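You operate a simulated robot arm through the tools that you are given. There is no shell and no other tool. Be economical: measure what you need, move in short steps, check, and stop when the job is done.

You run a simulated two-armed robot. Do the job below in one go: nothing can be reset, and whatever is moved stays where it is left.

TASK
On the bay 5, fold the grey rag in half.

It is judged by the outcome, as a careful person would: the job done as asked, and still so three seconds after it is handed in. It fails if anything else is knocked over, pushed out of place, dropped, spilled or broken. Flat cloth is picked up by pressing the open fingertips on it (5 to 10 N) and closing them slowly along it; thin cloth reads only 2 to 8 mm in the jaws.

THE ROBOT
Two 7-joint arms with two-finger parallel grippers on one trunk, on a base that drives. Base frame: it is fixed to the floor where the robot stands at the start and does not move with it; the origin is under the middle of the robot, x ahead of it, y to its left, z up; the surface under the hand at the start is at about z = 696. Readings come in mm, rad, newtons and seconds.
The left shoulder is at the start at [62, 197, 904], the right one opposite. With the tool pointing down near the work surface each hand reaches from about 320 to 720 mm from the robot's upright axis, wherever it stands, measured 20 degrees to its own side. Places, roughly: Bay 5 [500, -100, 700]. Payload 1.57 kg a hand.
The tool frame of a hand sits at the grasp point between the pads (the TCP): z along the fingers, y along the line on which they close. The tips reach 30 mm beyond it. The gripper opens to 110 mm. The fingers are 24 mm wide and 12 mm thick; the gripper's body (48 by 112 mm) begins 78 mm behind the TCP.
Orientation is that of the tool frame in the base frame, as a unit quaternion [w, x, y, z]. With the fingers straight down and closing along the base's y, the tool's x points along the base's -x, its y along +y and its z along -z.

THE INTERFACE
- The arms move only by the tool step_arm. It takes "left_series", "right_series" or both (then of equal length, played together; a hand with none holds still); each is one flat list of numbers, 7 for each row, row after row: the turn, a rotation vector about the tool's x, y, z in units of 8 degrees (1.0 is 8 degrees), then the shift along the tool's x, y, z in units of 30 mm (1.0 is 30 mm), then the closure in counts, from 0 (fully open) to 255 (shut). In form: [wx, wy, wz, dx, dy, dz, claw, wx, wy, wz, dx, dy, dz, claw, ...]. A call has 1 to 12 rows; each row shifts and turns the commanded pose from where the row before left it, along the tool's axes as they then stand. A call with a number of a shift or a turn outside -1 to 1 is refused whole. A row lasts 0.2 s, in which the tool goes at most 50 mm and 0.15 rad; a call with a longer step from one row to the next is refused whole, and so is a gripper value outside its range. Where a pose cannot be reached the arm comes as near as it can. A force on the tool above 40 N (or 10 N above the force at the start of the call, whichever is more), or a blocked arm, ends the call early, and 0.2 s more pass. Each finger travels about 72 mm/s and halts on what it meets, pressing with about 29 N; the grip force reading is that of the motor and also rises with nothing between the fingers. The clock runs only during rows and for 0.2 s after the last one: add rows that do not move to give the fingers time. It gives the time, the measured TCP pose, the force on the tool (base axes), the opening and the grip force at its end, in the units of the frame above (readings bear some noise), with the torque about the TCP (base axes, N m) and any sound that the robot's microphone picked up, and new pictures: "views" is both (left out), scene, wrist or none (wrist: the cameras of the hands that moved).
- Cameras (640 x 400 px; columns grow to the right, rows downward): "scene" is now at [95.7, -14.7, 1474.8]; the picture's right is [-0.22, -0.98, -0.00], its down [-0.85, 0.19, -0.49] and it looks along [0.48, -0.11, -0.87] (base axes); focal length 282 px, centre (320, 200). "left" rides on the left gripper at [70, -16, -141] in its tool frame; the picture's right is [0.23, 0.97, 0.00], its down [-0.85, 0.20, -0.48] and it looks along [-0.47, 0.11, 0.88] (tool axes); focal length 222 px, centre (320, 200). "right" rides on the right gripper at [70, 16, -141] in its tool frame; the picture's right is [-0.23, 0.97, 0.00], its down [-0.85, -0.20, -0.48] and it looks along [-0.47, -0.11, 0.88] (tool axes); focal length 222 px, centre (320, 200). There is no depth. A picture from a camera that has moved, and an enlarged one, comes with that camera's place and axes in the base frame and with its lens.
- lift_body(by): slides the trunk up (or, below 0, down) by that many mm; the arms and the scene camera ride with it, the base frame stays. It gives what a move gives, with no picture.
- base_move(legs): drives the robot by 1 to 6 legs, each [ahead, left, turn to the left] in mm, mm and rad, along the robot's own axes; the way and the turn of a leg run together, so that a leg with both is an arc; at most 1500 mm and 3.142 rad a leg. The arms and the cameras ride along, it lands a little off, and it stops where it bumps. It gives what a move gives, and a new picture of the scene camera.
- aim_head(pan, tilt): turns the head with the scene camera to pan (to the left, within 1.501 rad either way) and tilt (down, from -0.506 to 1.204), counted from straight ahead of the robot. It gives what a move gives, and a new picture of the scene camera.
- inspect(camera, box): a new picture of the part [left, top, right, bottom] of that camera's present view, enlarged. No time passes.
- job_done(): hands the job in; it is judged then, once.

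Go step by step. Nothing tells you exact positions but the pictures and the camera data: compare them with the known pose of the tool, close in by small moves and look again before you grip or let go. The budget is 120 turns and 260 pictures, counting those below and the enlarged ones. Unless the task says otherwise, let go and move clear before handing in, and close with one line.

The tools are called by a JSON object that holds its "op" and its "data". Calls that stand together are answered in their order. step_arm: Moves the arms, as the interface text tells. Its arguments: {"type":"object","properties":{"left_series":{"type":"array"},"right_series":{"type":"array"},"views":{"type":"string","enum":["both","scene","wrist","none"]}},"required":[]} The other tools are called the same way: lift_body (by) slides the trunk up or down; base_move (legs) drives the base; aim_head (pan, tilt) turns the head that bears the scene camera; inspect (camera, box) takes an enlarged picture of a part of a camera's view; job_done () hands the job in.

At the start:

```text
time_s: 0.0
left_tool_pos: [525.9, 40.4, 931.2]
left_orientation: [-0.001, 0.0, 1.0, -0.001]
left_contact_force: [-0.7, 0.5, 0.3]
left_ft_torque: [0.01, 0.01, 0.02]
left_width: 110.1
left_finger_force: 0.2
right_tool_pos: [377.4, -243.7, 918.3]
right_orientation: [-0.001, -0.001, 1.0, 0.0]
right_contact_force: [0.3, 0.5, 0.3]
right_ft_torque: [0.0, 0.0, -0.02]
right_width: 109.9
right_finger_force: 0.0
trunk travel left (down, up): [-500.0, 490.0]
robot x, y, heading: [1.9, 3.5, -0.003]
head pan, tilt: [-0.222, 1.058]
```

scene: 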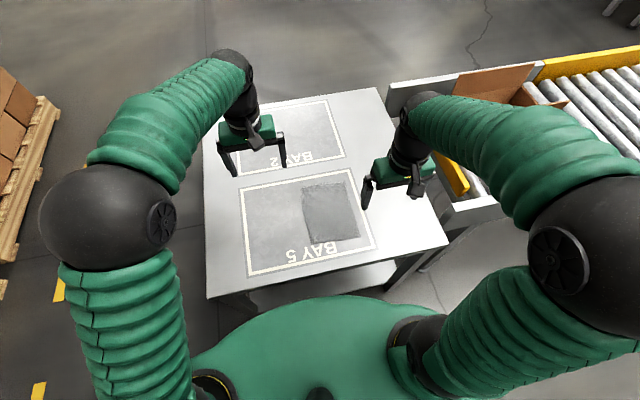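
right: 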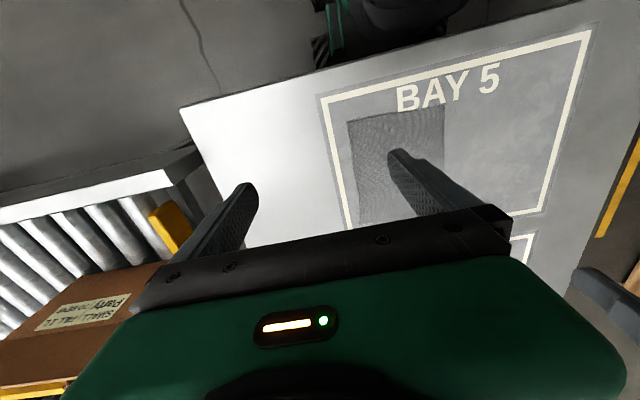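
left: 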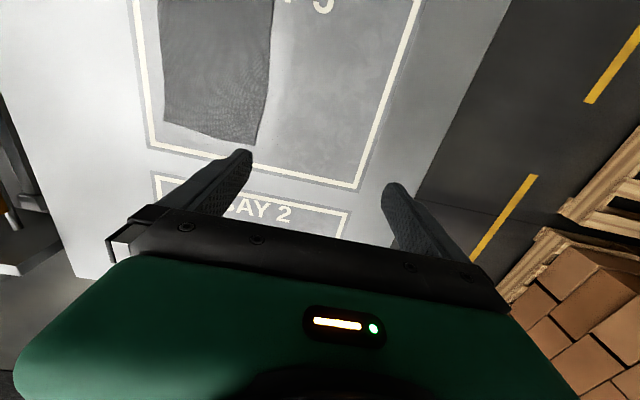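

The grey rag lies on the right half of the Bay 5 square. I'll take an enlarged look to measure its corners.

{"op": "inspect", "data": {"camera": "scene", "box": [230, 160, 390, 260]}}

{"op": "inspect", "data": {"camera": "left", "box": [100, 0, 420, 200]}}

```text
4.00 times, centred on (310, 210) of scene
camera zoom: at [95.7, -14.7, 1474.8], right [-0.22, -0.98, 0.0], down [-0.85, 0.19, -0.49], along [0.48, -0.11, -0.87], focal length 1128 px, centre (360, 160)
```

zoom: 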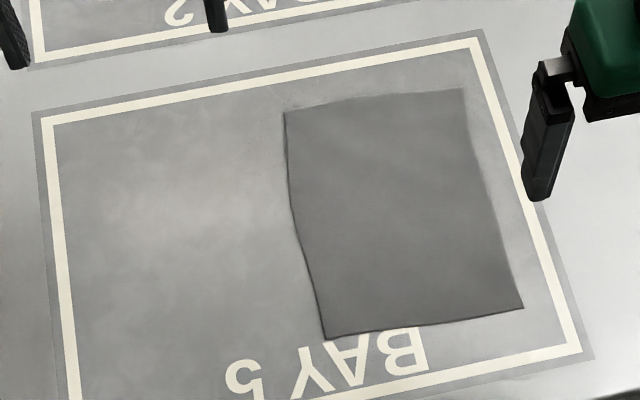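

```text
2.00 times, centred on (260, 100) of left
camera zoom: at [456.6, 23.1, 1072.5], right [-0.23, 0.97, 0.0], down [0.86, 0.2, 0.48], along [0.47, 0.11, -0.88], focal length 444 px, centre (440, 400)
```

zoom: 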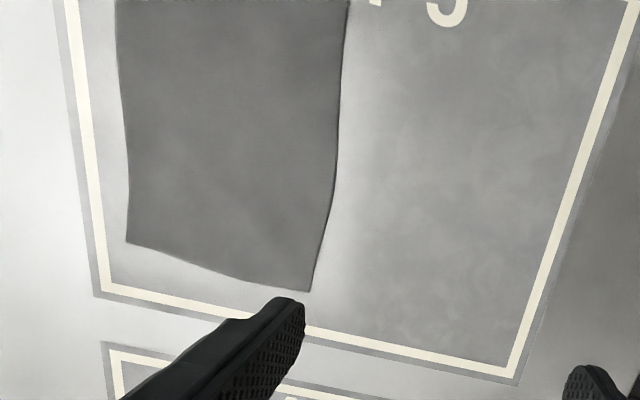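

The rag's corners come out at about A(580,-62), B(571,-210), C(375,-202), D(385,-55), on the table at z≈696. I plan to fold the far edge AB onto the near edge CD with both hands, so I'll first back the base off slightly and centre it better.

{"op": "base_move", "data": {"legs": [[-60, -80, 0]]}}

```text
time_s: 1.1
left_tool_pos: [463.8, -24.5, 931.9]
left_orientation: [0.0, -0.001, 1.0, -0.006]
left_contact_force: [-0.1, 1.9, 0.3]
left_ft_torque: [-0.12, -0.02, 0.02]
left_width: 110.1
left_finger_force: 0.0
right_tool_pos: [316.0, -308.9, 921.1]
right_orientation: [0.0, 0.0, 1.0, -0.007]
right_contact_force: [-0.6, 1.3, 0.8]
right_ft_torque: [-0.12, 0.0, 0.01]
right_width: 110.2
right_finger_force: 0.1
trunk travel left (down, up): [-500.0, 490.0]
robot x, y, heading: [-61.1, -77.6, 0.003]
head pan, tilt: [-0.222, 1.058]
camera scene: at [34.8, -69.1, 1474.9], right [-0.22, -0.98, 0.02], down [-0.85, 0.18, -0.49], along [0.48, -0.12, -0.87], focal length 282 px, centre (320, 200)
```

scene: 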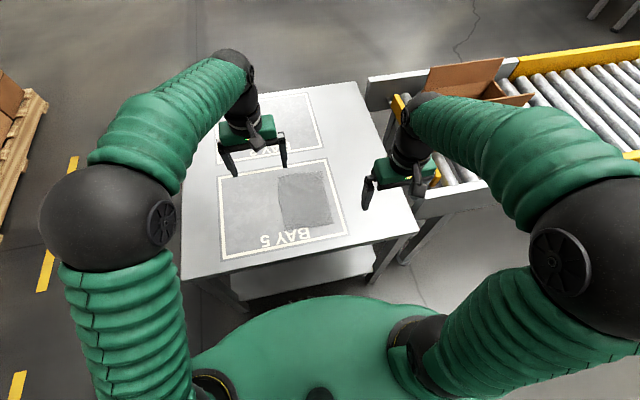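

The base moved fine. Next I'll dry-run the landing pose, with the fingers narrowed and tilted 45°, above the near edge to check reach and clearance.

{"op": "step_arm", "data": {"left_series": [0, 0, 0, 0.555, -0.267, 0.733, 209, 0, 0, 0, 0.555, -0.267, 0.733, 209, 0, 0, 0, 0.555, -0.267, 0.733, 209, 0, 0, 0, 0.555, -0.267, 0.733, 209, 0, 0, 0, 0.555, -0.267, 0.733, 209, 0, 0, 0, 0.555, -0.267, 0.733, 209, 0, -0.935, 0, 0, 0, 0, 209, 0, -0.935, 0, 0, 0, 0, 209, 0, -0.935, 0, 0, 0, 0, 209, 0, -0.935, 0, 0, 0, 0, 209, 0, -0.935, 0, 0, 0, 0, 209, 0, -0.935, 0, 0, 0, 0, 209], "right_series": [0, 0, 0, -0.222, 0.638, 0.672, 209, 0, 0, 0, -0.222, 0.638, 0.672, 209, 0, 0, 0, -0.222, 0.638, 0.672, 209, 0, 0, 0, -0.222, 0.638, 0.672, 209, 0, 0, 0, -0.222, 0.638, 0.672, 209, 0, 0, 0, -0.222, 0.638, 0.672, 209, 0, -0.935, 0, 0, 0, 0, 209, 0, -0.935, 0, 0, 0, 0, 209, 0, -0.935, 0, 0, 0, 0, 209, 0, -0.935, 0, 0, 0, 0, 209, 0, -0.935, 0, 0, 0, 0, 209, 0, -0.935, 0, 0, 0, 0, 209], "views": "scene"}}

```text
time_s: 3.1
left_tool_pos: [404.9, 23.2, 796.4]
left_orientation: [0.163, -0.134, 0.977, 0.026]
left_contact_force: [-0.7, 0.4, 0.3]
left_ft_torque: [-0.04, -0.01, -0.01]
left_width: 20.0
left_finger_force: 0.1
right_tool_pos: [355.1, -205.7, 795.5]
right_orientation: [0.168, -0.002, 0.986, -0.001]
right_contact_force: [-0.4, 0.7, 1.6]
right_ft_torque: [-0.03, -0.02, 0.02]
right_width: 19.8
right_finger_force: 0.1
trunk travel left (down, up): [-500.0, 490.0]
robot x, y, heading: [-61.6, -76.5, -0.005]
head pan, tilt: [-0.222, 1.058]
stopped in row 9 (left hand): the arm was blocked; the commanded pose is now the measured one
camera scene: at [34.1, -87.9, 1474.3], right [-0.22, -0.98, 0.0], down [-0.85, 0.19, -0.49], along [0.48, -0.11, -0.87], focal length 282 px, centre (320, 200)
```

scene: 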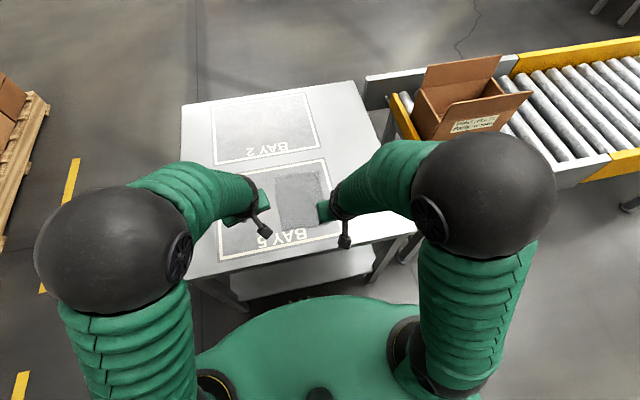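

The left arm can't reach that far inward and close in. I'll move the base further back and centre it on the rag, then try again.

{"op": "base_move", "data": {"legs": [[-75, -57, 0]]}}

{"op": "lift_body", "data": {"by": 60}}

```text
time_s: 4.2
left_tool_pos: [327.7, -25.9, 797.7]
left_orientation: [0.164, -0.137, 0.977, 0.024]
left_contact_force: [-0.5, 1.8, -0.4]
left_ft_torque: [-0.07, -0.05, -0.06]
left_width: 20.0
left_finger_force: 0.0
right_tool_pos: [278.3, -254.9, 797.8]
right_orientation: [0.167, -0.003, 0.986, -0.005]
right_contact_force: [-0.5, 1.6, 0.6]
right_ft_torque: [-0.12, -0.04, -0.03]
right_width: 19.8
right_finger_force: 0.0
trunk travel left (down, up): [-500.0, 490.0]
robot x, y, heading: [-134.8, -133.4, 0.001]
head pan, tilt: [-0.222, 1.058]
camera scene: at [-42.1, -132.4, 1475.8], right [-0.22, -0.98, 0.01], down [-0.85, 0.19, -0.49], along [0.48, -0.12, -0.87], focal length 282 px, centre (320, 200)
```

scene: 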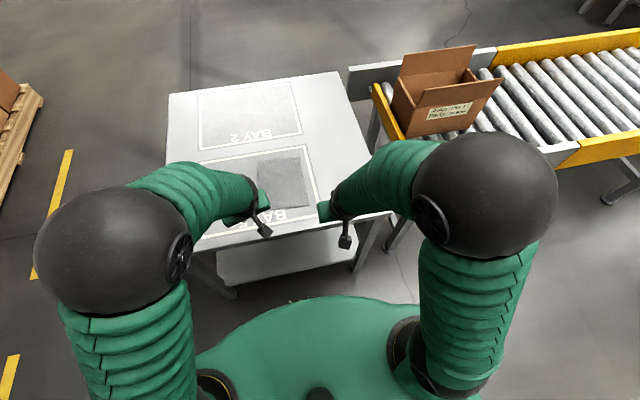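

```text
time_s: 5.2
left_tool_pos: [329.0, -35.1, 860.2]
left_orientation: [0.165, -0.138, 0.976, 0.031]
left_contact_force: [0.3, -0.2, 0.6]
left_ft_torque: [0.06, -0.01, 0.03]
left_width: 19.8
left_finger_force: 0.1
right_tool_pos: [279.4, -266.7, 857.2]
right_orientation: [0.168, -0.001, 0.986, 0.002]
right_contact_force: [0.3, 0.0, 0.2]
right_ft_torque: [0.05, -0.01, 0.03]
right_width: 19.9
right_finger_force: 0.0
trunk travel left (down, up): [-560.0, 430.0]
robot x, y, heading: [-138.9, -130.6, -0.003]
head pan, tilt: [-0.222, 1.058]
```

Now I'll re-square both hands, yawed -3° to match the rag, and bring them to the landing hover.

{"op": "step_arm", "data": {"left_series": [0, 0.79, 0, 0, 0, 0, 209, 0, 0.79, 0, 0, 0, 0, 209, 0, 0.79, 0, 0, 0, 0, 209, 0, 0, 0.8, 0, 0, 0, 209, 0, 0, 0.8, 0, 0, 0, 209, 0, 0, 0.8, 0, 0, 0, 209, 0, 0, 0, -0.41, -0.37, 0.667, 209, 0, 0, 0, -0.41, -0.37, 0.667, 209, 0, 0, 0, -0.41, -0.37, 0.667, 209, 0, -0.9, 0, 0, 0, 0, 209, 0, -0.9, 0, 0, 0, 0, 209, 0, -0.9, 0, 0, 0, 0, 209], "right_series": [0, 0.8, 0, 0, 0, 0, 209, 0, 0.8, 0, 0, 0, 0, 209, 0, 0.8, 0, 0, 0, 0, 209, 0, 0, 0.125, 0, 0, 0, 209, 0, 0, 0.125, 0, 0, 0, 209, 0, 0, 0.125, 0, 0, 0, 209, 0, 0, 0, -0.81, 0.854, 0.667, 209, 0, 0, 0, -0.81, 0.854, 0.667, 209, 0, 0, 0, -0.81, 0.854, 0.667, 209, 0, -0.9, 0, 0, 0, 0, 209, 0, -0.9, 0, 0, 0, 0, 209, 0, -0.9, 0, 0, 0, 0, 209], "views": "scene"}}

```text
time_s: 8.0
left_tool_pos: [362.4, -67.5, 799.6]
left_orientation: [0.19, 0.029, 0.981, 0.0]
left_contact_force: [-0.8, -1.1, 0.2]
left_ft_torque: [0.0, -0.01, -0.02]
left_width: 19.9
left_finger_force: 0.1
right_tool_pos: [366.1, -219.7, 803.1]
right_orientation: [0.195, 0.06, 0.979, -0.007]
right_contact_force: [0.2, -0.4, -0.7]
right_ft_torque: [0.02, 0.01, 0.01]
right_width: 20.0
right_finger_force: 0.0
trunk travel left (down, up): [-560.0, 430.0]
robot x, y, heading: [-137.2, -132.0, 0.004]
head pan, tilt: [-0.222, 1.058]
stopped in row 12 (right hand): the arm was blocked; the commanded pose is now the measured one
camera scene: at [-40.9, -147.2, 1534.9], right [-0.22, -0.98, 0.0], down [-0.85, 0.19, -0.49], along [0.48, -0.11, -0.87], focal length 282 px, centre (320, 200)
```

scene: 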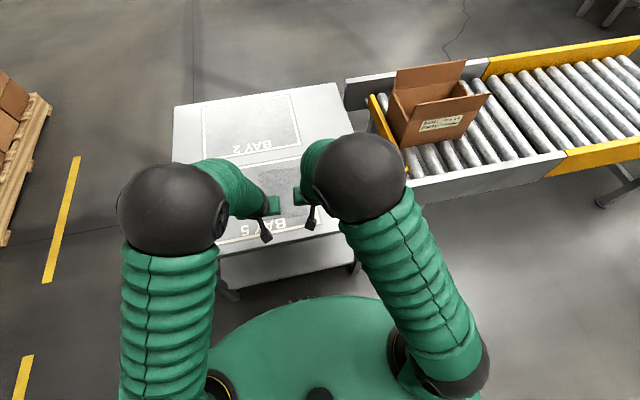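

The right arm now blocks when close in. I'll test the same spacing about 75 mm further out, untilted first and then tilted. If it works, I can do the fold's travel by driving the base.

{"op": "step_arm", "data": {"left_series": [0, 0.93, 0, 0, 0, 0, 209, 0, 0.93, 0, 0, 0, 0, 209, 0, 0.93, 0, 0, 0, 0, 209, 0, 0, 0, 0, 0, 0, 209, 0, 0, 0, -0.63, -0.01, 0, 209, 0, 0, 0, -0.63, -0.01, 0, 209, 0, 0, 0, -0.63, -0.01, 0, 209, 0, 0, 0, -0.63, -0.01, 0, 209, 0, 0, 0, 0, 0, 0, 209], "right_series": [0, 0.93, 0, 0, 0, 0, 209, 0, 0.93, 0, 0, 0, 0, 209, 0, 0.93, 0, 0, 0, 0, 209, 0, 0, -0.5, 0, 0, 0, 209, 0, 0, 0, -0.53, 0.245, 0, 209, 0, 0, 0, -0.53, 0.245, 0, 209, 0, 0, 0, -0.53, 0.245, 0, 209, 0, 0, 0, -0.53, 0.245, 0, 209, 0, 0, 0, 0, 0, 0, 209], "views": "scene"}}

```text
time_s: 10.0
left_tool_pos: [437.3, -71.7, 798.8]
left_orientation: [-0.003, 0.028, 1.0, 0.005]
left_contact_force: [0.6, 0.1, 0.2]
left_ft_torque: [0.03, -0.04, 0.02]
left_width: 20.0
left_finger_force: 0.0
right_tool_pos: [429.2, -185.2, 803.8]
right_orientation: [0.001, 0.018, 1.0, 0.004]
right_contact_force: [-0.4, 0.5, 0.1]
right_ft_torque: [0.01, 0.01, -0.01]
right_width: 19.6
right_finger_force: 0.1
trunk travel left (down, up): [-560.0, 430.0]
robot x, y, heading: [-137.9, -128.7, 0.001]
head pan, tilt: [-0.222, 1.058]
camera scene: at [-40.9, -146.0, 1534.9], right [-0.22, -0.98, 0.0], down [-0.85, 0.19, -0.49], along [0.48, -0.11, -0.87], focal length 282 px, centre (320, 200)
```

scene: 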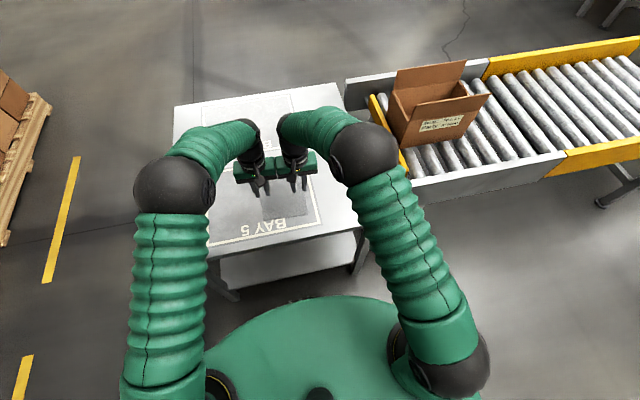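

That distance works for both hands. They're almost touching, so I'll space them out a little and then test the tilt here.

{"op": "step_arm", "data": {"left_series": [0, 0, 0, 0, 0, 0, 209, 0, -0.9, 0, 0, 0, 0, 209, 0, -0.9, 0, 0, 0, 0, 209, 0, -0.9, 0, 0, 0, 0, 209, 0, -0.9, 0, 0, 0, 0, 209, 0, 0, 0, 0, 0, 0, 209], "right_series": [0, 0, 0.12, 0, -0.4, 0, 209, 0, -0.9, 0, 0, 0, 0, 209, 0, -0.9, 0, 0, 0, 0, 209, 0, -0.9, 0, 0, 0, 0, 209, 0, -0.9, 0, 0, 0, 0, 209, 0, 0, 0, 0, 0, 0, 209], "views": "scene"}}

```text
time_s: 11.4
left_tool_pos: [438.9, -72.4, 797.6]
left_orientation: [0.245, 0.029, 0.969, -0.002]
left_contact_force: [-0.1, 0.2, -1.0]
left_ft_torque: [0.02, 0.01, 0.0]
left_width: 19.8
left_finger_force: 0.0
right_tool_pos: [431.7, -208.0, 804.2]
right_orientation: [0.25, 0.038, 0.968, -0.004]
right_contact_force: [0.1, -0.1, 0.4]
right_ft_torque: [0.01, 0.02, -0.02]
right_width: 19.5
right_finger_force: 0.1
trunk travel left (down, up): [-560.0, 430.0]
robot x, y, heading: [-137.0, -132.0, -0.002]
head pan, tilt: [-0.222, 1.058]
camera scene: at [-39.4, -146.6, 1535.5], right [-0.22, -0.98, 0.0], down [-0.85, 0.19, -0.49], along [0.48, -0.11, -0.87], focal length 282 px, centre (320, 200)
```

scene: 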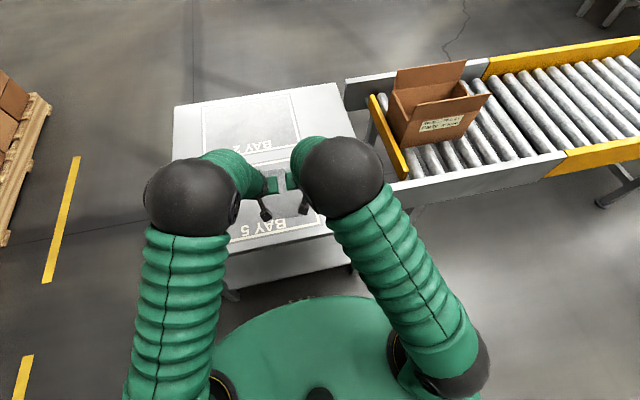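

A 30° tilt works here. I'll go upright again and drive forward so the hands hover over the far edge.

{"op": "step_arm", "data": {"left_series": [0, 0.9, 0, 0, 0, 0, 209, 0, 0.9, 0, 0, 0, 0, 209, 0, 0.9, 0, 0, 0, 0, 209, 0, 0.9, 0, 0, 0, 0, 209], "right_series": [0, 0.9, 0, 0, 0, 0, 209, 0, 0.9, 0, 0, 0, 0, 209, 0, 0.9, 0, 0, 0, 0, 209, 0, 0.9, 0, 0, 0, 0, 209], "views": "none"}}

{"op": "base_move", "data": {"legs": [[110, 0, 0]]}}

```text
time_s: 12.4
left_tool_pos: [439.2, -73.2, 797.0]
left_orientation: [-0.006, 0.028, 1.0, 0.005]
left_contact_force: [0.5, 0.2, 0.4]
left_ft_torque: [-0.03, -0.02, 0.01]
left_width: 19.9
left_finger_force: 0.0
right_tool_pos: [429.9, -198.7, 801.1]
right_orientation: [-0.002, 0.027, 1.0, 0.005]
right_contact_force: [1.0, -0.5, -0.2]
right_ft_torque: [0.0, 0.03, 0.02]
right_width: 19.7
right_finger_force: 0.1
trunk travel left (down, up): [-560.0, 430.0]
robot x, y, heading: [-139.0, -128.9, 0.002]
head pan, tilt: [-0.222, 1.058]
```

```text
time_s: 13.6
left_tool_pos: [546.3, -74.6, 798.6]
left_orientation: [-0.005, 0.03, 1.0, 0.004]
left_contact_force: [0.0, 0.9, -0.4]
left_ft_torque: [-0.02, 0.0, 0.0]
left_width: 19.7
left_finger_force: 0.0
right_tool_pos: [537.0, -199.1, 801.9]
right_orientation: [0.0, 0.028, 1.0, 0.004]
right_contact_force: [-0.1, -0.2, 1.1]
right_ft_torque: [-0.01, -0.03, 0.01]
right_width: 19.7
right_finger_force: 0.0
trunk travel left (down, up): [-560.0, 430.0]
robot x, y, heading: [-27.5, -130.3, -0.003]
head pan, tilt: [-0.222, 1.058]
camera scene: at [68.5, -146.3, 1534.8], right [-0.22, -0.98, 0.0], down [-0.85, 0.19, -0.49], along [0.48, -0.11, -0.87], focal length 282 px, centre (320, 200)
```

scene: 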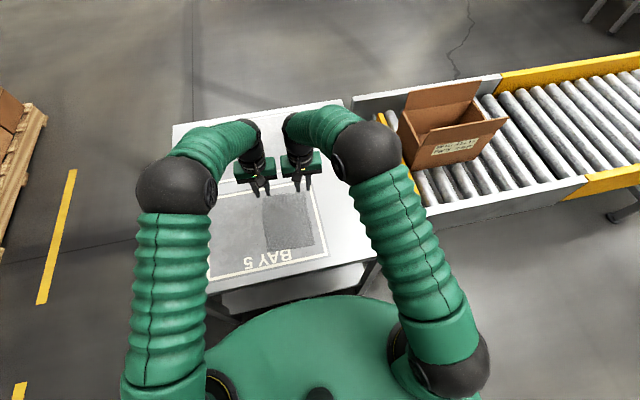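

Both hands are near the far corners. I'll move them over the edge and down to about 12 mm above the table.

{"op": "step_arm", "data": {"left_series": [0, 0, 0, -0.48, 0.02, 0.5, 209, 0, 0, 0, -0.48, 0.02, 0.5, 209, 0, 0, 0, 0, 0, 0.5, 209, 0, 0, 0, 0, 0, 0.4, 209, 0, 0, 0, 0, 0, 0, 209], "right_series": [0, 0, 0, -0.52, 0.06, 0.5, 209, 0, 0, 0, -0.52, 0.06, 0.5, 209, 0, 0, 0, 0, 0, 0.5, 209, 0, 0, 0, 0, 0, 0.5, 209, 0, 0, 0, 0, 0, 0, 209], "views": "wrist"}}

{"op": "inspect", "data": {"camera": "scene", "box": [230, 150, 350, 260]}}

```text
time_s: 14.8
left_tool_pos: [574.2, -74.2, 741.9]
left_orientation: [-0.003, 0.03, 1.0, 0.005]
left_contact_force: [0.5, 0.8, -0.6]
left_ft_torque: [0.0, 0.04, 0.01]
left_width: 19.8
left_finger_force: 0.0
right_tool_pos: [565.3, -195.8, 743.7]
right_orientation: [0.001, 0.028, 1.0, 0.004]
right_contact_force: [0.1, -0.7, 0.3]
right_ft_torque: [0.01, -0.02, 0.0]
right_width: 19.8
right_finger_force: 0.1
trunk travel left (down, up): [-560.0, 430.0]
robot x, y, heading: [-30.5, -132.2, -0.006]
head pan, tilt: [-0.222, 1.058]
camera right: at [497.8, -177.2, 884.5], right [0.28, 0.96, 0.01], down [0.84, -0.25, 0.48], along [0.46, -0.13, -0.88], focal length 222 px, centre (320, 200)
camera left: at [504.0, -88.5, 883.0], right [-0.17, 0.99, 0.01], down [0.87, 0.14, 0.48], along [0.47, 0.09, -0.88], focal length 222 px, centre (320, 200)
```

right: 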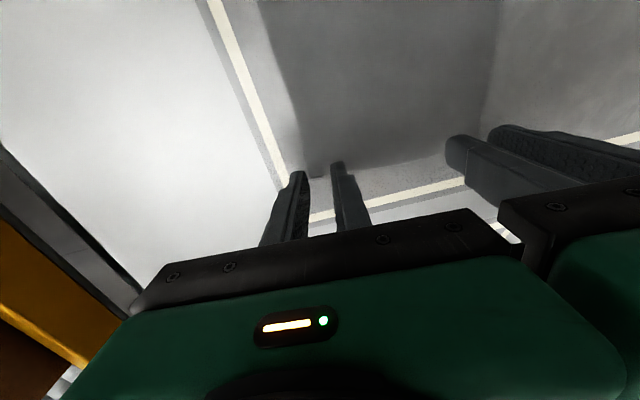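
left: 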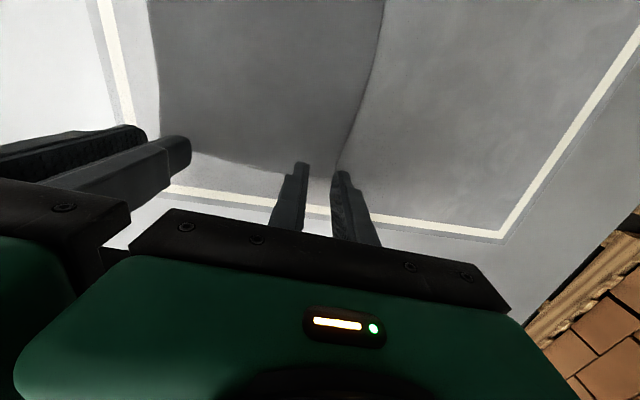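

```text
3.64 times, centred on (290, 205) of scene
camera zoom: at [68.7, -146.4, 1534.8], right [-0.22, -0.98, 0.0], down [-0.85, 0.19, -0.49], along [0.48, -0.11, -0.87], focal length 1026 px, centre (429, 182)
```

zoom: 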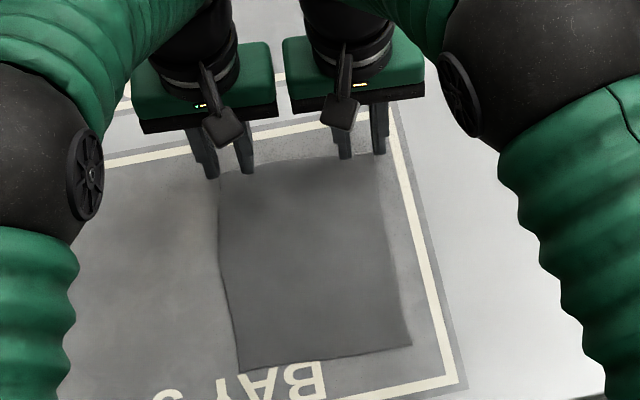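

Let me zoom in on the fingertips against the edge.

{"op": "inspect", "data": {"camera": "left", "box": [240, 120, 400, 220]}}

{"op": "inspect", "data": {"camera": "right", "box": [240, 120, 400, 220]}}

```text
4.00 times, centred on (320, 170) of left
camera zoom: at [504.0, -88.5, 883.0], right [-0.17, 0.99, 0.01], down [0.87, 0.14, 0.48], along [0.47, 0.09, -0.88], focal length 888 px, centre (320, 320)
```

zoom: 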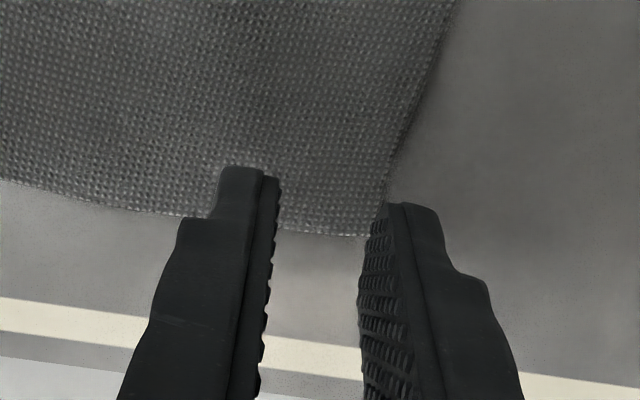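

```text
4.00 times, centred on (320, 170) of right
camera zoom: at [497.8, -177.2, 884.5], right [0.28, 0.96, 0.01], down [0.84, -0.25, 0.48], along [0.46, -0.13, -0.88], focal length 888 px, centre (320, 320)
```

zoom: 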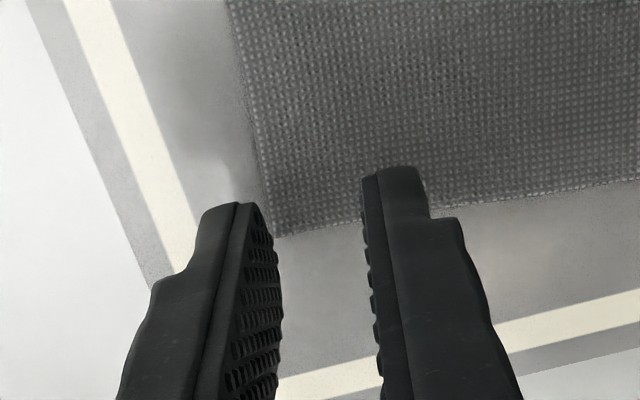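

The corners match the estimate: A(580,-61) and B(573,-209). I'll narrow the gap to 14 mm, shift slightly inward so both fingertips bear on cloth, and approach contact.

{"op": "step_arm", "data": {"left_series": [0, 0, 0, 0, -0.06, 0.2, 222, 0, 0, 0, 0, 0, 0.2, 222, 0, 0, 0, 0, 0, 0.08, 222, 0, 0, 0, 0, 0, 0, 222], "right_series": [0, 0, 0, -0.1, 0.06, 0.2, 222, 0, 0, 0, 0, 0, 0.2, 222, 0, 0, 0, 0, 0, 0.1, 222, 0, 0, 0, 0, 0, 0, 222], "views": "none"}}

```text
time_s: 15.8
left_tool_pos: [573.2, -75.1, 727.9]
left_orientation: [-0.003, 0.029, 1.0, 0.005]
left_contact_force: [-1.7, 0.3, 6.1]
left_ft_torque: [-0.04, 0.03, -0.01]
left_width: 14.2
left_finger_force: 0.2
right_tool_pos: [569.3, -195.7, 726.7]
right_orientation: [0.001, 0.028, 1.0, 0.004]
right_contact_force: [-0.1, 0.1, 0.3]
right_ft_torque: [-0.02, 0.0, -0.01]
right_width: 14.3
right_finger_force: 0.1
trunk travel left (down, up): [-560.0, 430.0]
robot x, y, heading: [-26.5, -132.0, -0.001]
head pan, tilt: [-0.222, 1.058]
```

The left hand is pressing at 6 N, so now I'll ease the right hand down.

{"op": "step_arm", "data": {"right_series": [0, 0, 0, 0, 0.03, 0.04, 222, 0, 0, 0, 0, 0, 0, 222], "views": "none"}}

```text
time_s: 16.4
left_tool_pos: [573.9, -76.2, 728.0]
left_orientation: [-0.003, 0.029, 1.0, 0.005]
left_contact_force: [0.8, 0.0, 6.7]
left_ft_torque: [-0.09, -0.02, -0.01]
left_width: 14.4
left_finger_force: 0.0
right_tool_pos: [569.5, -193.3, 727.0]
right_orientation: [0.002, 0.028, 1.0, 0.003]
right_contact_force: [-0.2, 0.9, 4.3]
right_ft_torque: [-0.01, 0.01, 0.02]
right_width: 14.1
right_finger_force: 0.0
trunk travel left (down, up): [-560.0, 430.0]
robot x, y, heading: [-30.1, -133.2, -0.003]
head pan, tilt: [-0.222, 1.058]
```

Contact on both sides. I'll add a touch more pressure on the right and close slowly.

{"op": "step_arm", "data": {"left_series": [0, 0, 0, 0, 0, 0.01, 222, 0, 0, 0, 0, 0, 0, 225, 0, 0, 0, 0, 0, 0, 228, 0, 0, 0, 0, 0, 0, 231, 0, 0, 0, 0, 0, 0, 234, 0, 0, 0, 0, 0, 0, 237, 0, 0, 0, 0, 0, 0, 240, 0, 0, 0, 0, 0, 0, 244, 0, 0, 0, 0, 0, 0, 248, 0, 0, 0, 0, 0, 0, 252, 0, 0, 0, 0, 0, 0, 255, 0, 0, 0, 0, 0, 0, 255], "right_series": [0, 0, 0, 0, 0, 0.025, 222, 0, 0, 0, 0, 0, 0, 225, 0, 0, 0, 0, 0, 0, 228, 0, 0, 0, 0, 0, 0, 231, 0, 0, 0, 0, 0, 0, 234, 0, 0, 0, 0, 0, 0, 237, 0, 0, 0, 0, 0, 0, 240, 0, 0, 0, 0, 0, 0, 244, 0, 0, 0, 0, 0, 0, 248, 0, 0, 0, 0, 0, 0, 252, 0, 0, 0, 0, 0, 0, 255, 0, 0, 0, 0, 0, 0, 255], "views": "wrist"}}

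{"op": "inspect", "data": {"camera": "left", "box": [240, 120, 400, 220]}}

{"op": "inspect", "data": {"camera": "right", "box": [240, 120, 400, 220]}}

```text
time_s: 19.0
left_tool_pos: [572.0, -75.9, 728.3]
left_orientation: [-0.003, 0.03, 1.0, 0.006]
left_contact_force: [0.0, 0.0, 0.3]
left_ft_torque: [-0.01, -0.01, -0.04]
left_width: 0.1
left_finger_force: 21.3
right_tool_pos: [569.2, -193.8, 726.8]
right_orientation: [0.002, 0.028, 1.0, 0.003]
right_contact_force: [0.5, -1.2, 18.6]
right_ft_torque: [-0.05, 0.06, 0.04]
right_width: 0.2
right_finger_force: 21.0
trunk travel left (down, up): [-560.0, 430.0]
robot x, y, heading: [-28.9, -132.0, -0.001]
head pan, tilt: [-0.222, 1.058]
camera right: at [499.9, -174.7, 868.6], right [0.28, 0.96, 0.01], down [0.84, -0.25, 0.48], along [0.46, -0.13, -0.88], focal length 222 px, centre (320, 200)
camera left: at [502.7, -90.3, 869.2], right [-0.17, 0.99, 0.01], down [0.87, 0.14, 0.48], along [0.47, 0.09, -0.88], focal length 222 px, centre (320, 200)
```

right: 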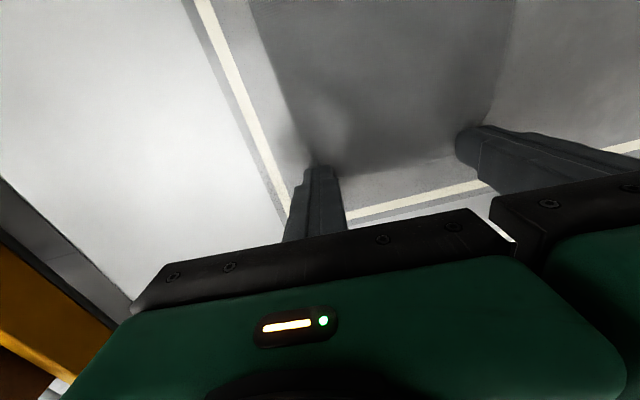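
left: 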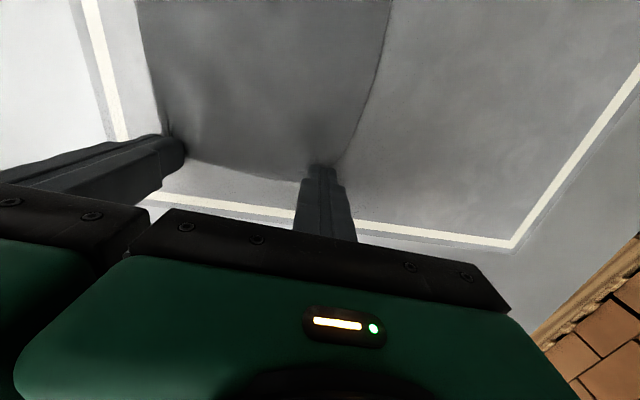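

```text
4.00 times, centred on (320, 170) of left
camera zoom: at [502.7, -90.3, 869.2], right [-0.17, 0.99, 0.01], down [0.87, 0.14, 0.48], along [0.47, 0.09, -0.88], focal length 888 px, centre (320, 320)
```

zoom: 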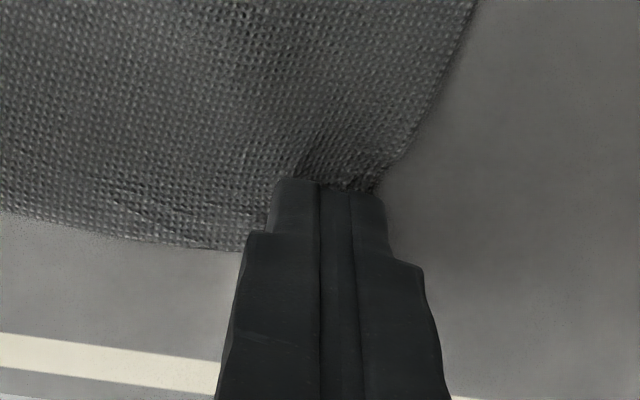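

```text
4.00 times, centred on (320, 170) of right
camera zoom: at [499.9, -174.7, 868.6], right [0.28, 0.96, 0.01], down [0.84, -0.25, 0.48], along [0.46, -0.13, -0.88], focal length 888 px, centre (320, 320)
```

zoom: 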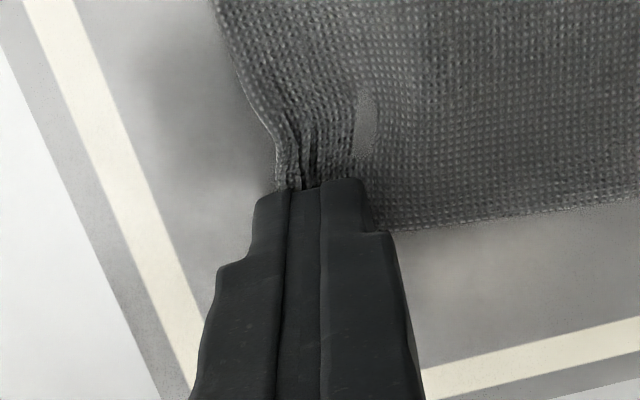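

The jaws read about 0 mm, so the cloth probably bunched under the tips without being gripped. I'll lift a little to check.

{"op": "step_arm", "data": {"left_series": [0, 0, 0, 0, 0, -0.4, 255, 0, 0, 0, 0, 0, -0.3, 255, 0, 0, 0, 0, 0, 0, 255], "right_series": [0, 0, 0, 0, 0, -0.4, 255, 0, 0, 0, 0, 0, -0.3, 255, 0, 0, 0, 0, 0, 0, 255], "views": "wrist"}}

{"op": "inspect", "data": {"camera": "left", "box": [240, 120, 400, 220]}}

{"op": "inspect", "data": {"camera": "right", "box": [240, 120, 400, 220]}}

```text
time_s: 19.8
left_tool_pos: [575.3, -76.4, 747.6]
left_orientation: [-0.005, 0.029, 1.0, 0.005]
left_contact_force: [-0.1, -0.1, -0.7]
left_ft_torque: [-0.01, 0.02, 0.01]
left_width: 0.0
left_finger_force: 21.1
right_tool_pos: [569.2, -194.1, 746.2]
right_orientation: [-0.001, 0.028, 1.0, 0.003]
right_contact_force: [0.0, -0.1, 0.6]
right_ft_torque: [-0.02, 0.03, 0.0]
right_width: 0.0
right_finger_force: 20.8
trunk travel left (down, up): [-560.0, 430.0]
robot x, y, heading: [-29.2, -132.6, -0.0]
head pan, tilt: [-0.222, 1.058]
camera right: at [501.4, -174.7, 887.3], right [0.28, 0.96, 0.01], down [0.84, -0.25, 0.48], along [0.46, -0.13, -0.88], focal length 222 px, centre (320, 200)
camera left: at [505.6, -90.5, 888.7], right [-0.17, 0.99, 0.01], down [0.87, 0.14, 0.47], along [0.46, 0.09, -0.88], focal length 222 px, centre (320, 200)
```

right: 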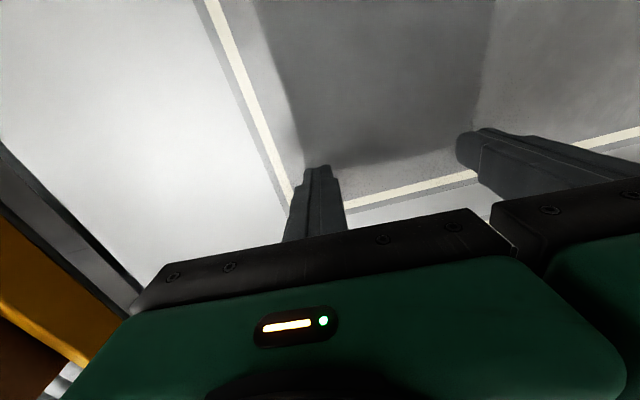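
left: 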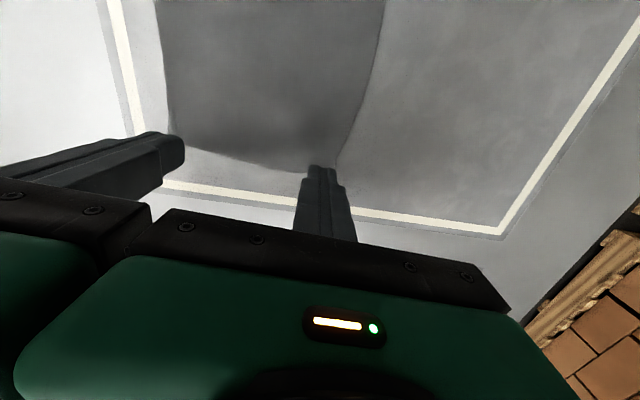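

```text
4.00 times, centred on (320, 170) of left
camera zoom: at [505.6, -90.5, 888.7], right [-0.17, 0.99, 0.01], down [0.87, 0.14, 0.47], along [0.46, 0.09, -0.88], focal length 888 px, centre (320, 320)
```

zoom: 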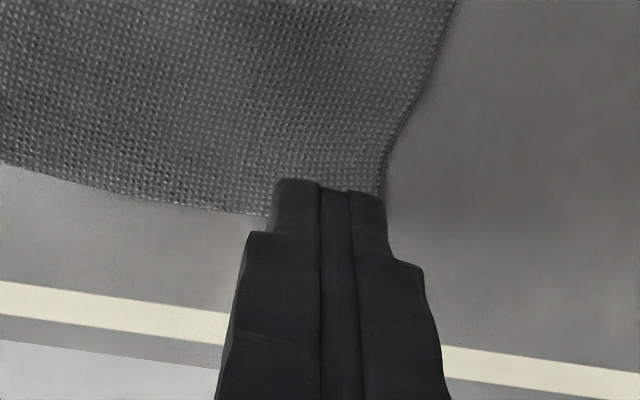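

```text
4.00 times, centred on (320, 170) of right
camera zoom: at [501.4, -174.7, 887.3], right [0.28, 0.96, 0.01], down [0.84, -0.25, 0.48], along [0.46, -0.13, -0.88], focal length 888 px, centre (320, 320)
```

zoom: 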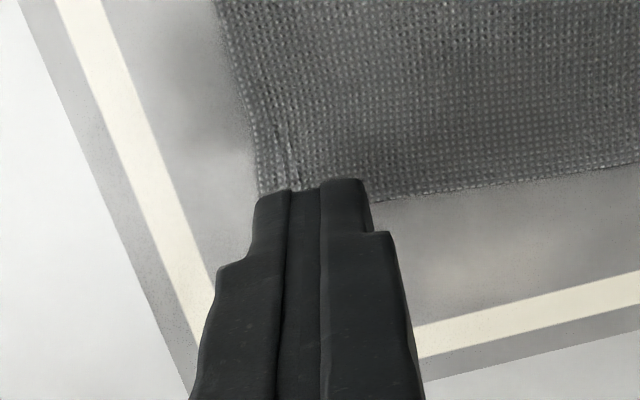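

The cloth sprang back flat and nothing moved. A 14 mm pinch is too small for it to buckle, and a wider one needs the hands turned 90° so they close across the edge without crowding each other. I'll raise, spread apart and yaw.

{"op": "step_arm", "data": {"left_series": [0, 0, 0, 0.3, 0.9, -0.9, 209, 0, 0, 0, 0.3, 0.9, -0.9, 185, 0, 0, 0.95, 0, 0, 0, 185, 0, 0, 0.95, 0, 0, 0, 185, 0, 0, 0.95, 0, 0, 0, 185, 0, 0, 0.95, 0, 0, 0, 185, 0, 0, 0.95, 0, 0, 0, 185, 0, 0, 0.95, 0, 0, 0, 185], "right_series": [0, 0, 0, 0.3, -0.9, -0.9, 209, 0, 0, 0, 0.3, -0.9, -0.9, 185, 0, 0, -0.95, 0, 0, 0, 185, 0, 0, -0.95, 0, 0, 0, 185, 0, 0, -0.95, 0, 0, 0, 185, 0, 0, -0.95, 0, 0, 0, 185, 0, 0, -0.95, 0, 0, 0, 185, 0, 0, -0.95, 0, 0, 0, 185], "views": "scene"}}

```text
time_s: 21.6
left_tool_pos: [559.4, -21.7, 803.3]
left_orientation: [-0.006, 0.415, 0.91, 0.004]
left_contact_force: [-0.2, 0.1, -0.7]
left_ft_torque: [0.05, 0.02, 0.0]
left_width: 30.3
left_finger_force: 0.1
right_tool_pos: [549.5, -247.4, 800.7]
right_orientation: [0.001, -0.362, 0.932, 0.004]
right_contact_force: [-1.0, 0.4, -0.1]
right_ft_torque: [0.01, -0.03, -0.02]
right_width: 30.5
right_finger_force: 0.0
trunk travel left (down, up): [-560.0, 430.0]
robot x, y, heading: [-27.1, -132.8, 0.002]
head pan, tilt: [-0.222, 1.058]
camera scene: at [69.1, -146.4, 1534.7], right [-0.22, -0.98, 0.0], down [-0.85, 0.19, -0.49], along [0.48, -0.11, -0.87], focal length 282 px, centre (320, 200)
```

scene: 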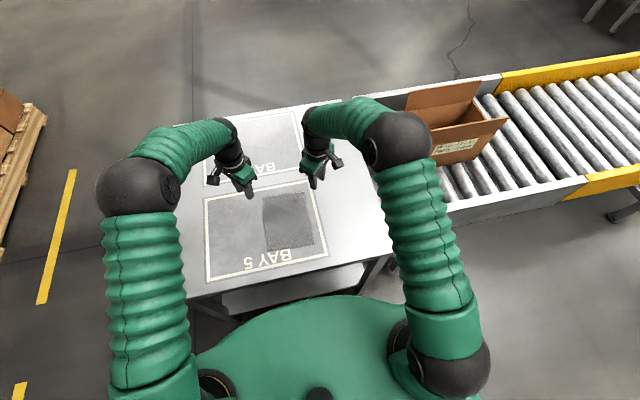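

Both hands are halfway round, so I'll finish the yaw.

{"op": "step_arm", "data": {"left_series": [0, 0, 0.92, 0, 0, 0, 185, 0, 0, 0.92, 0, 0, 0, 185, 0, 0, 0.92, 0, 0, 0, 185, 0, 0, 0.92, 0, 0, 0, 185, 0, 0, 0.92, 0, 0, 0, 185, 0, 0, 0.92, 0, 0, 0, 185, 0, 0, 0, 0, 0, 0, 185], "right_series": [0, 0, -0.92, 0, 0, 0, 185, 0, 0, -0.92, 0, 0, 0, 185, 0, 0, -0.92, 0, 0, 0, 185, 0, 0, -0.92, 0, 0, 0, 185, 0, 0, -0.92, 0, 0, 0, 185, 0, 0, -0.92, 0, 0, 0, 185, 0, 0, 0, 0, 0, 0, 185], "views": "scene"}}

```text
time_s: 23.2
left_tool_pos: [558.3, -21.3, 802.0]
left_orientation: [-0.006, 0.727, 0.687, 0.001]
left_contact_force: [0.4, -0.8, -0.2]
left_ft_torque: [0.02, 0.01, 0.03]
left_width: 30.3
left_finger_force: 0.0
right_tool_pos: [548.4, -247.4, 799.7]
right_orientation: [0.003, -0.686, 0.728, 0.002]
right_contact_force: [0.3, -0.1, 0.0]
right_ft_torque: [-0.02, -0.01, 0.02]
right_width: 30.4
right_finger_force: 0.1
trunk travel left (down, up): [-560.0, 430.0]
robot x, y, heading: [-28.0, -131.4, -0.006]
head pan, tilt: [-0.222, 1.058]
camera scene: at [68.9, -146.4, 1534.7], right [-0.22, -0.98, 0.0], down [-0.85, 0.19, -0.49], along [0.48, -0.11, -0.87], focal length 282 px, centre (320, 200)
```

scene: 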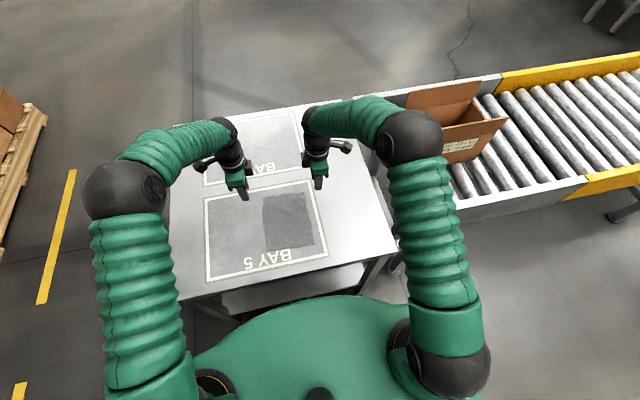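

The yaw works comfortably. I'll check the rag's current shape.

{"op": "inspect", "data": {"camera": "scene", "box": [200, 170, 340, 270]}}

```text
4.00 times, centred on (270, 220) of scene
camera zoom: at [68.9, -146.4, 1534.7], right [-0.22, -0.98, 0.0], down [-0.85, 0.19, -0.49], along [0.48, -0.11, -0.87], focal length 1128 px, centre (520, 120)
```

zoom: 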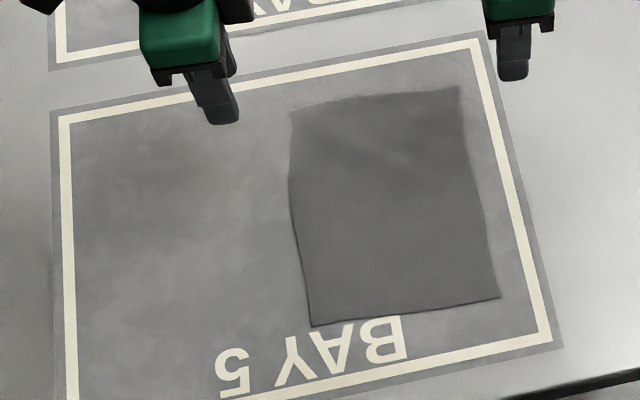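

The rag is essentially unchanged. I'll bring the hands over the far corners with a 36 mm gap, the outer fingertip at the edge.

{"op": "step_arm", "data": {"left_series": [0, 0, 0, -0.68, -0.02, 0, 172, 0, 0, 0, -0.68, -0.02, 0, 172, 0, 0, 0, -0.68, -0.02, 0, 172, 0, 0, 0, 0, 0, 0.9, 172, 0, 0, 0, 0, 0, 0.9, 172, 0, 0, 0, 0, 0, 0.2, 172, 0, 0, 0, 0, 0, 0, 172], "right_series": [0, 0, 0, -0.65, 0.06, 0, 172, 0, 0, 0, -0.65, 0.06, 0, 172, 0, 0, 0, -0.65, 0.06, 0, 172, 0, 0, 0, 0, 0, 0.9, 172, 0, 0, 0, 0, 0, 0.9, 172, 0, 0, 0, 0, 0, 0.2, 172, 0, 0, 0, 0, 0, 0, 172], "views": "wrist"}}

{"op": "inspect", "data": {"camera": "scene", "box": [200, 150, 360, 250]}}

```text
time_s: 24.8
left_tool_pos: [553.9, -82.1, 741.7]
left_orientation: [-0.006, 0.726, 0.688, 0.001]
left_contact_force: [0.7, 0.2, -0.5]
left_ft_torque: [0.02, -0.01, 0.02]
left_width: 35.8
left_finger_force: 0.1
right_tool_pos: [546.9, -188.5, 740.4]
right_orientation: [0.004, -0.686, 0.728, 0.002]
right_contact_force: [0.1, -0.2, -0.8]
right_ft_torque: [-0.02, 0.02, 0.02]
right_width: 35.7
right_finger_force: 0.2
trunk travel left (down, up): [-560.0, 430.0]
robot x, y, heading: [-27.9, -132.0, -0.005]
head pan, tilt: [-0.222, 1.058]
camera right: at [526.8, -258.5, 881.3], right [-0.96, 0.29, 0.0], down [0.25, 0.84, 0.48], along [0.14, 0.47, -0.87], focal length 222 px, centre (320, 200)
camera left: at [541.9, -14.0, 883.0], right [0.98, 0.17, 0.0], down [0.16, -0.87, 0.47], along [0.08, -0.46, -0.88], focal length 222 px, centre (320, 200)
```

right: 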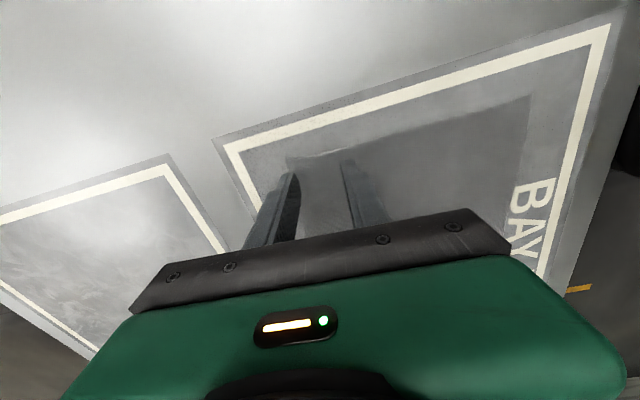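
left: 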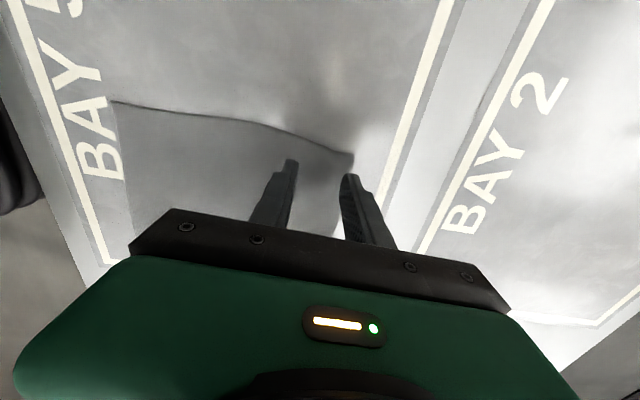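

```text
4.00 times, centred on (280, 200) of scene
camera zoom: at [69.4, -146.4, 1534.7], right [-0.22, -0.98, 0.0], down [-0.85, 0.19, -0.49], along [0.48, -0.11, -0.87], focal length 1128 px, centre (480, 200)
```

zoom: 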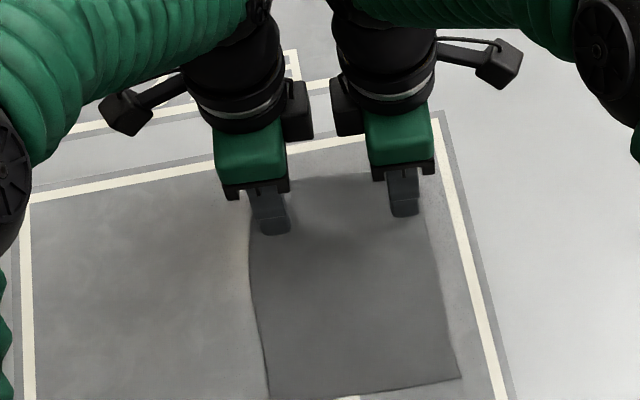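

The fingers straddle the edge strip well. I'll lower to contact.

{"op": "step_arm", "data": {"left_series": [0, 0, 0, 0, 0, 0.22, 172, 0, 0, 0, 0, 0, 0.22, 172, 0, 0, 0, 0, 0, 0.02, 172, 0, 0, 0, 0, 0, 0, 172], "right_series": [0, 0, 0, 0, 0, 0.22, 172, 0, 0, 0, 0, 0, 0.22, 172, 0, 0, 0, 0, 0, 0.02, 172, 0, 0, 0, 0, 0, 0, 172], "views": "none"}}

```text
time_s: 25.8
left_tool_pos: [553.7, -82.5, 728.1]
left_orientation: [-0.006, 0.726, 0.688, 0.002]
left_contact_force: [-0.2, 0.4, 1.1]
left_ft_torque: [-0.02, -0.01, 0.03]
left_width: 35.7
left_finger_force: 0.1
right_tool_pos: [546.4, -189.1, 727.5]
right_orientation: [0.002, -0.686, 0.728, 0.002]
right_contact_force: [0.7, -0.1, 3.3]
right_ft_torque: [-0.04, 0.04, -0.01]
right_width: 35.7
right_finger_force: 0.1
trunk travel left (down, up): [-560.0, 430.0]
robot x, y, heading: [-27.4, -128.1, -0.003]
head pan, tilt: [-0.222, 1.058]
```

{"op": "step_arm", "data": {"left_series": [0, 0, 0, 0, 0, 0.045, 172, 0, 0, 0, 0, 0, 0, 172], "right_series": [0, 0, 0, 0, 0, 0.03, 172, 0, 0, 0, 0, 0, 0, 172], "views": "none"}}

```text
time_s: 26.4
left_tool_pos: [553.2, -80.9, 728.1]
left_orientation: [-0.006, 0.726, 0.688, 0.002]
left_contact_force: [-0.1, 0.0, 1.5]
left_ft_torque: [-0.02, -0.06, -0.01]
left_width: 35.8
left_finger_force: 0.1
right_tool_pos: [547.0, -188.8, 728.1]
right_orientation: [0.003, -0.686, 0.728, 0.002]
right_contact_force: [0.5, -0.6, 10.6]
right_ft_torque: [-0.1, 0.13, -0.02]
right_width: 35.7
right_finger_force: 0.0
trunk travel left (down, up): [-560.0, 430.0]
robot x, y, heading: [-28.9, -132.2, -0.002]
head pan, tilt: [-0.222, 1.058]
```

{"op": "step_arm", "data": {"left_series": [0, 0, 0, 0, 0, 0.035, 172, 0, 0, 0, 0, 0, 0, 172], "views": "none"}}

```text
time_s: 27.0
left_tool_pos: [553.7, -82.0, 727.3]
left_orientation: [-0.005, 0.726, 0.688, 0.002]
left_contact_force: [0.1, 0.0, 7.4]
left_ft_torque: [-0.03, -0.19, -0.02]
left_width: 36.3
left_finger_force: 0.3
right_tool_pos: [547.3, -188.8, 727.8]
right_orientation: [0.004, -0.685, 0.728, 0.002]
right_contact_force: [1.3, -0.6, 11.0]
right_ft_torque: [-0.09, 0.08, 0.06]
right_width: 36.0
right_finger_force: 0.1
trunk travel left (down, up): [-560.0, 430.0]
robot x, y, heading: [-30.5, -132.2, 0.0]
head pan, tilt: [-0.222, 1.058]
```

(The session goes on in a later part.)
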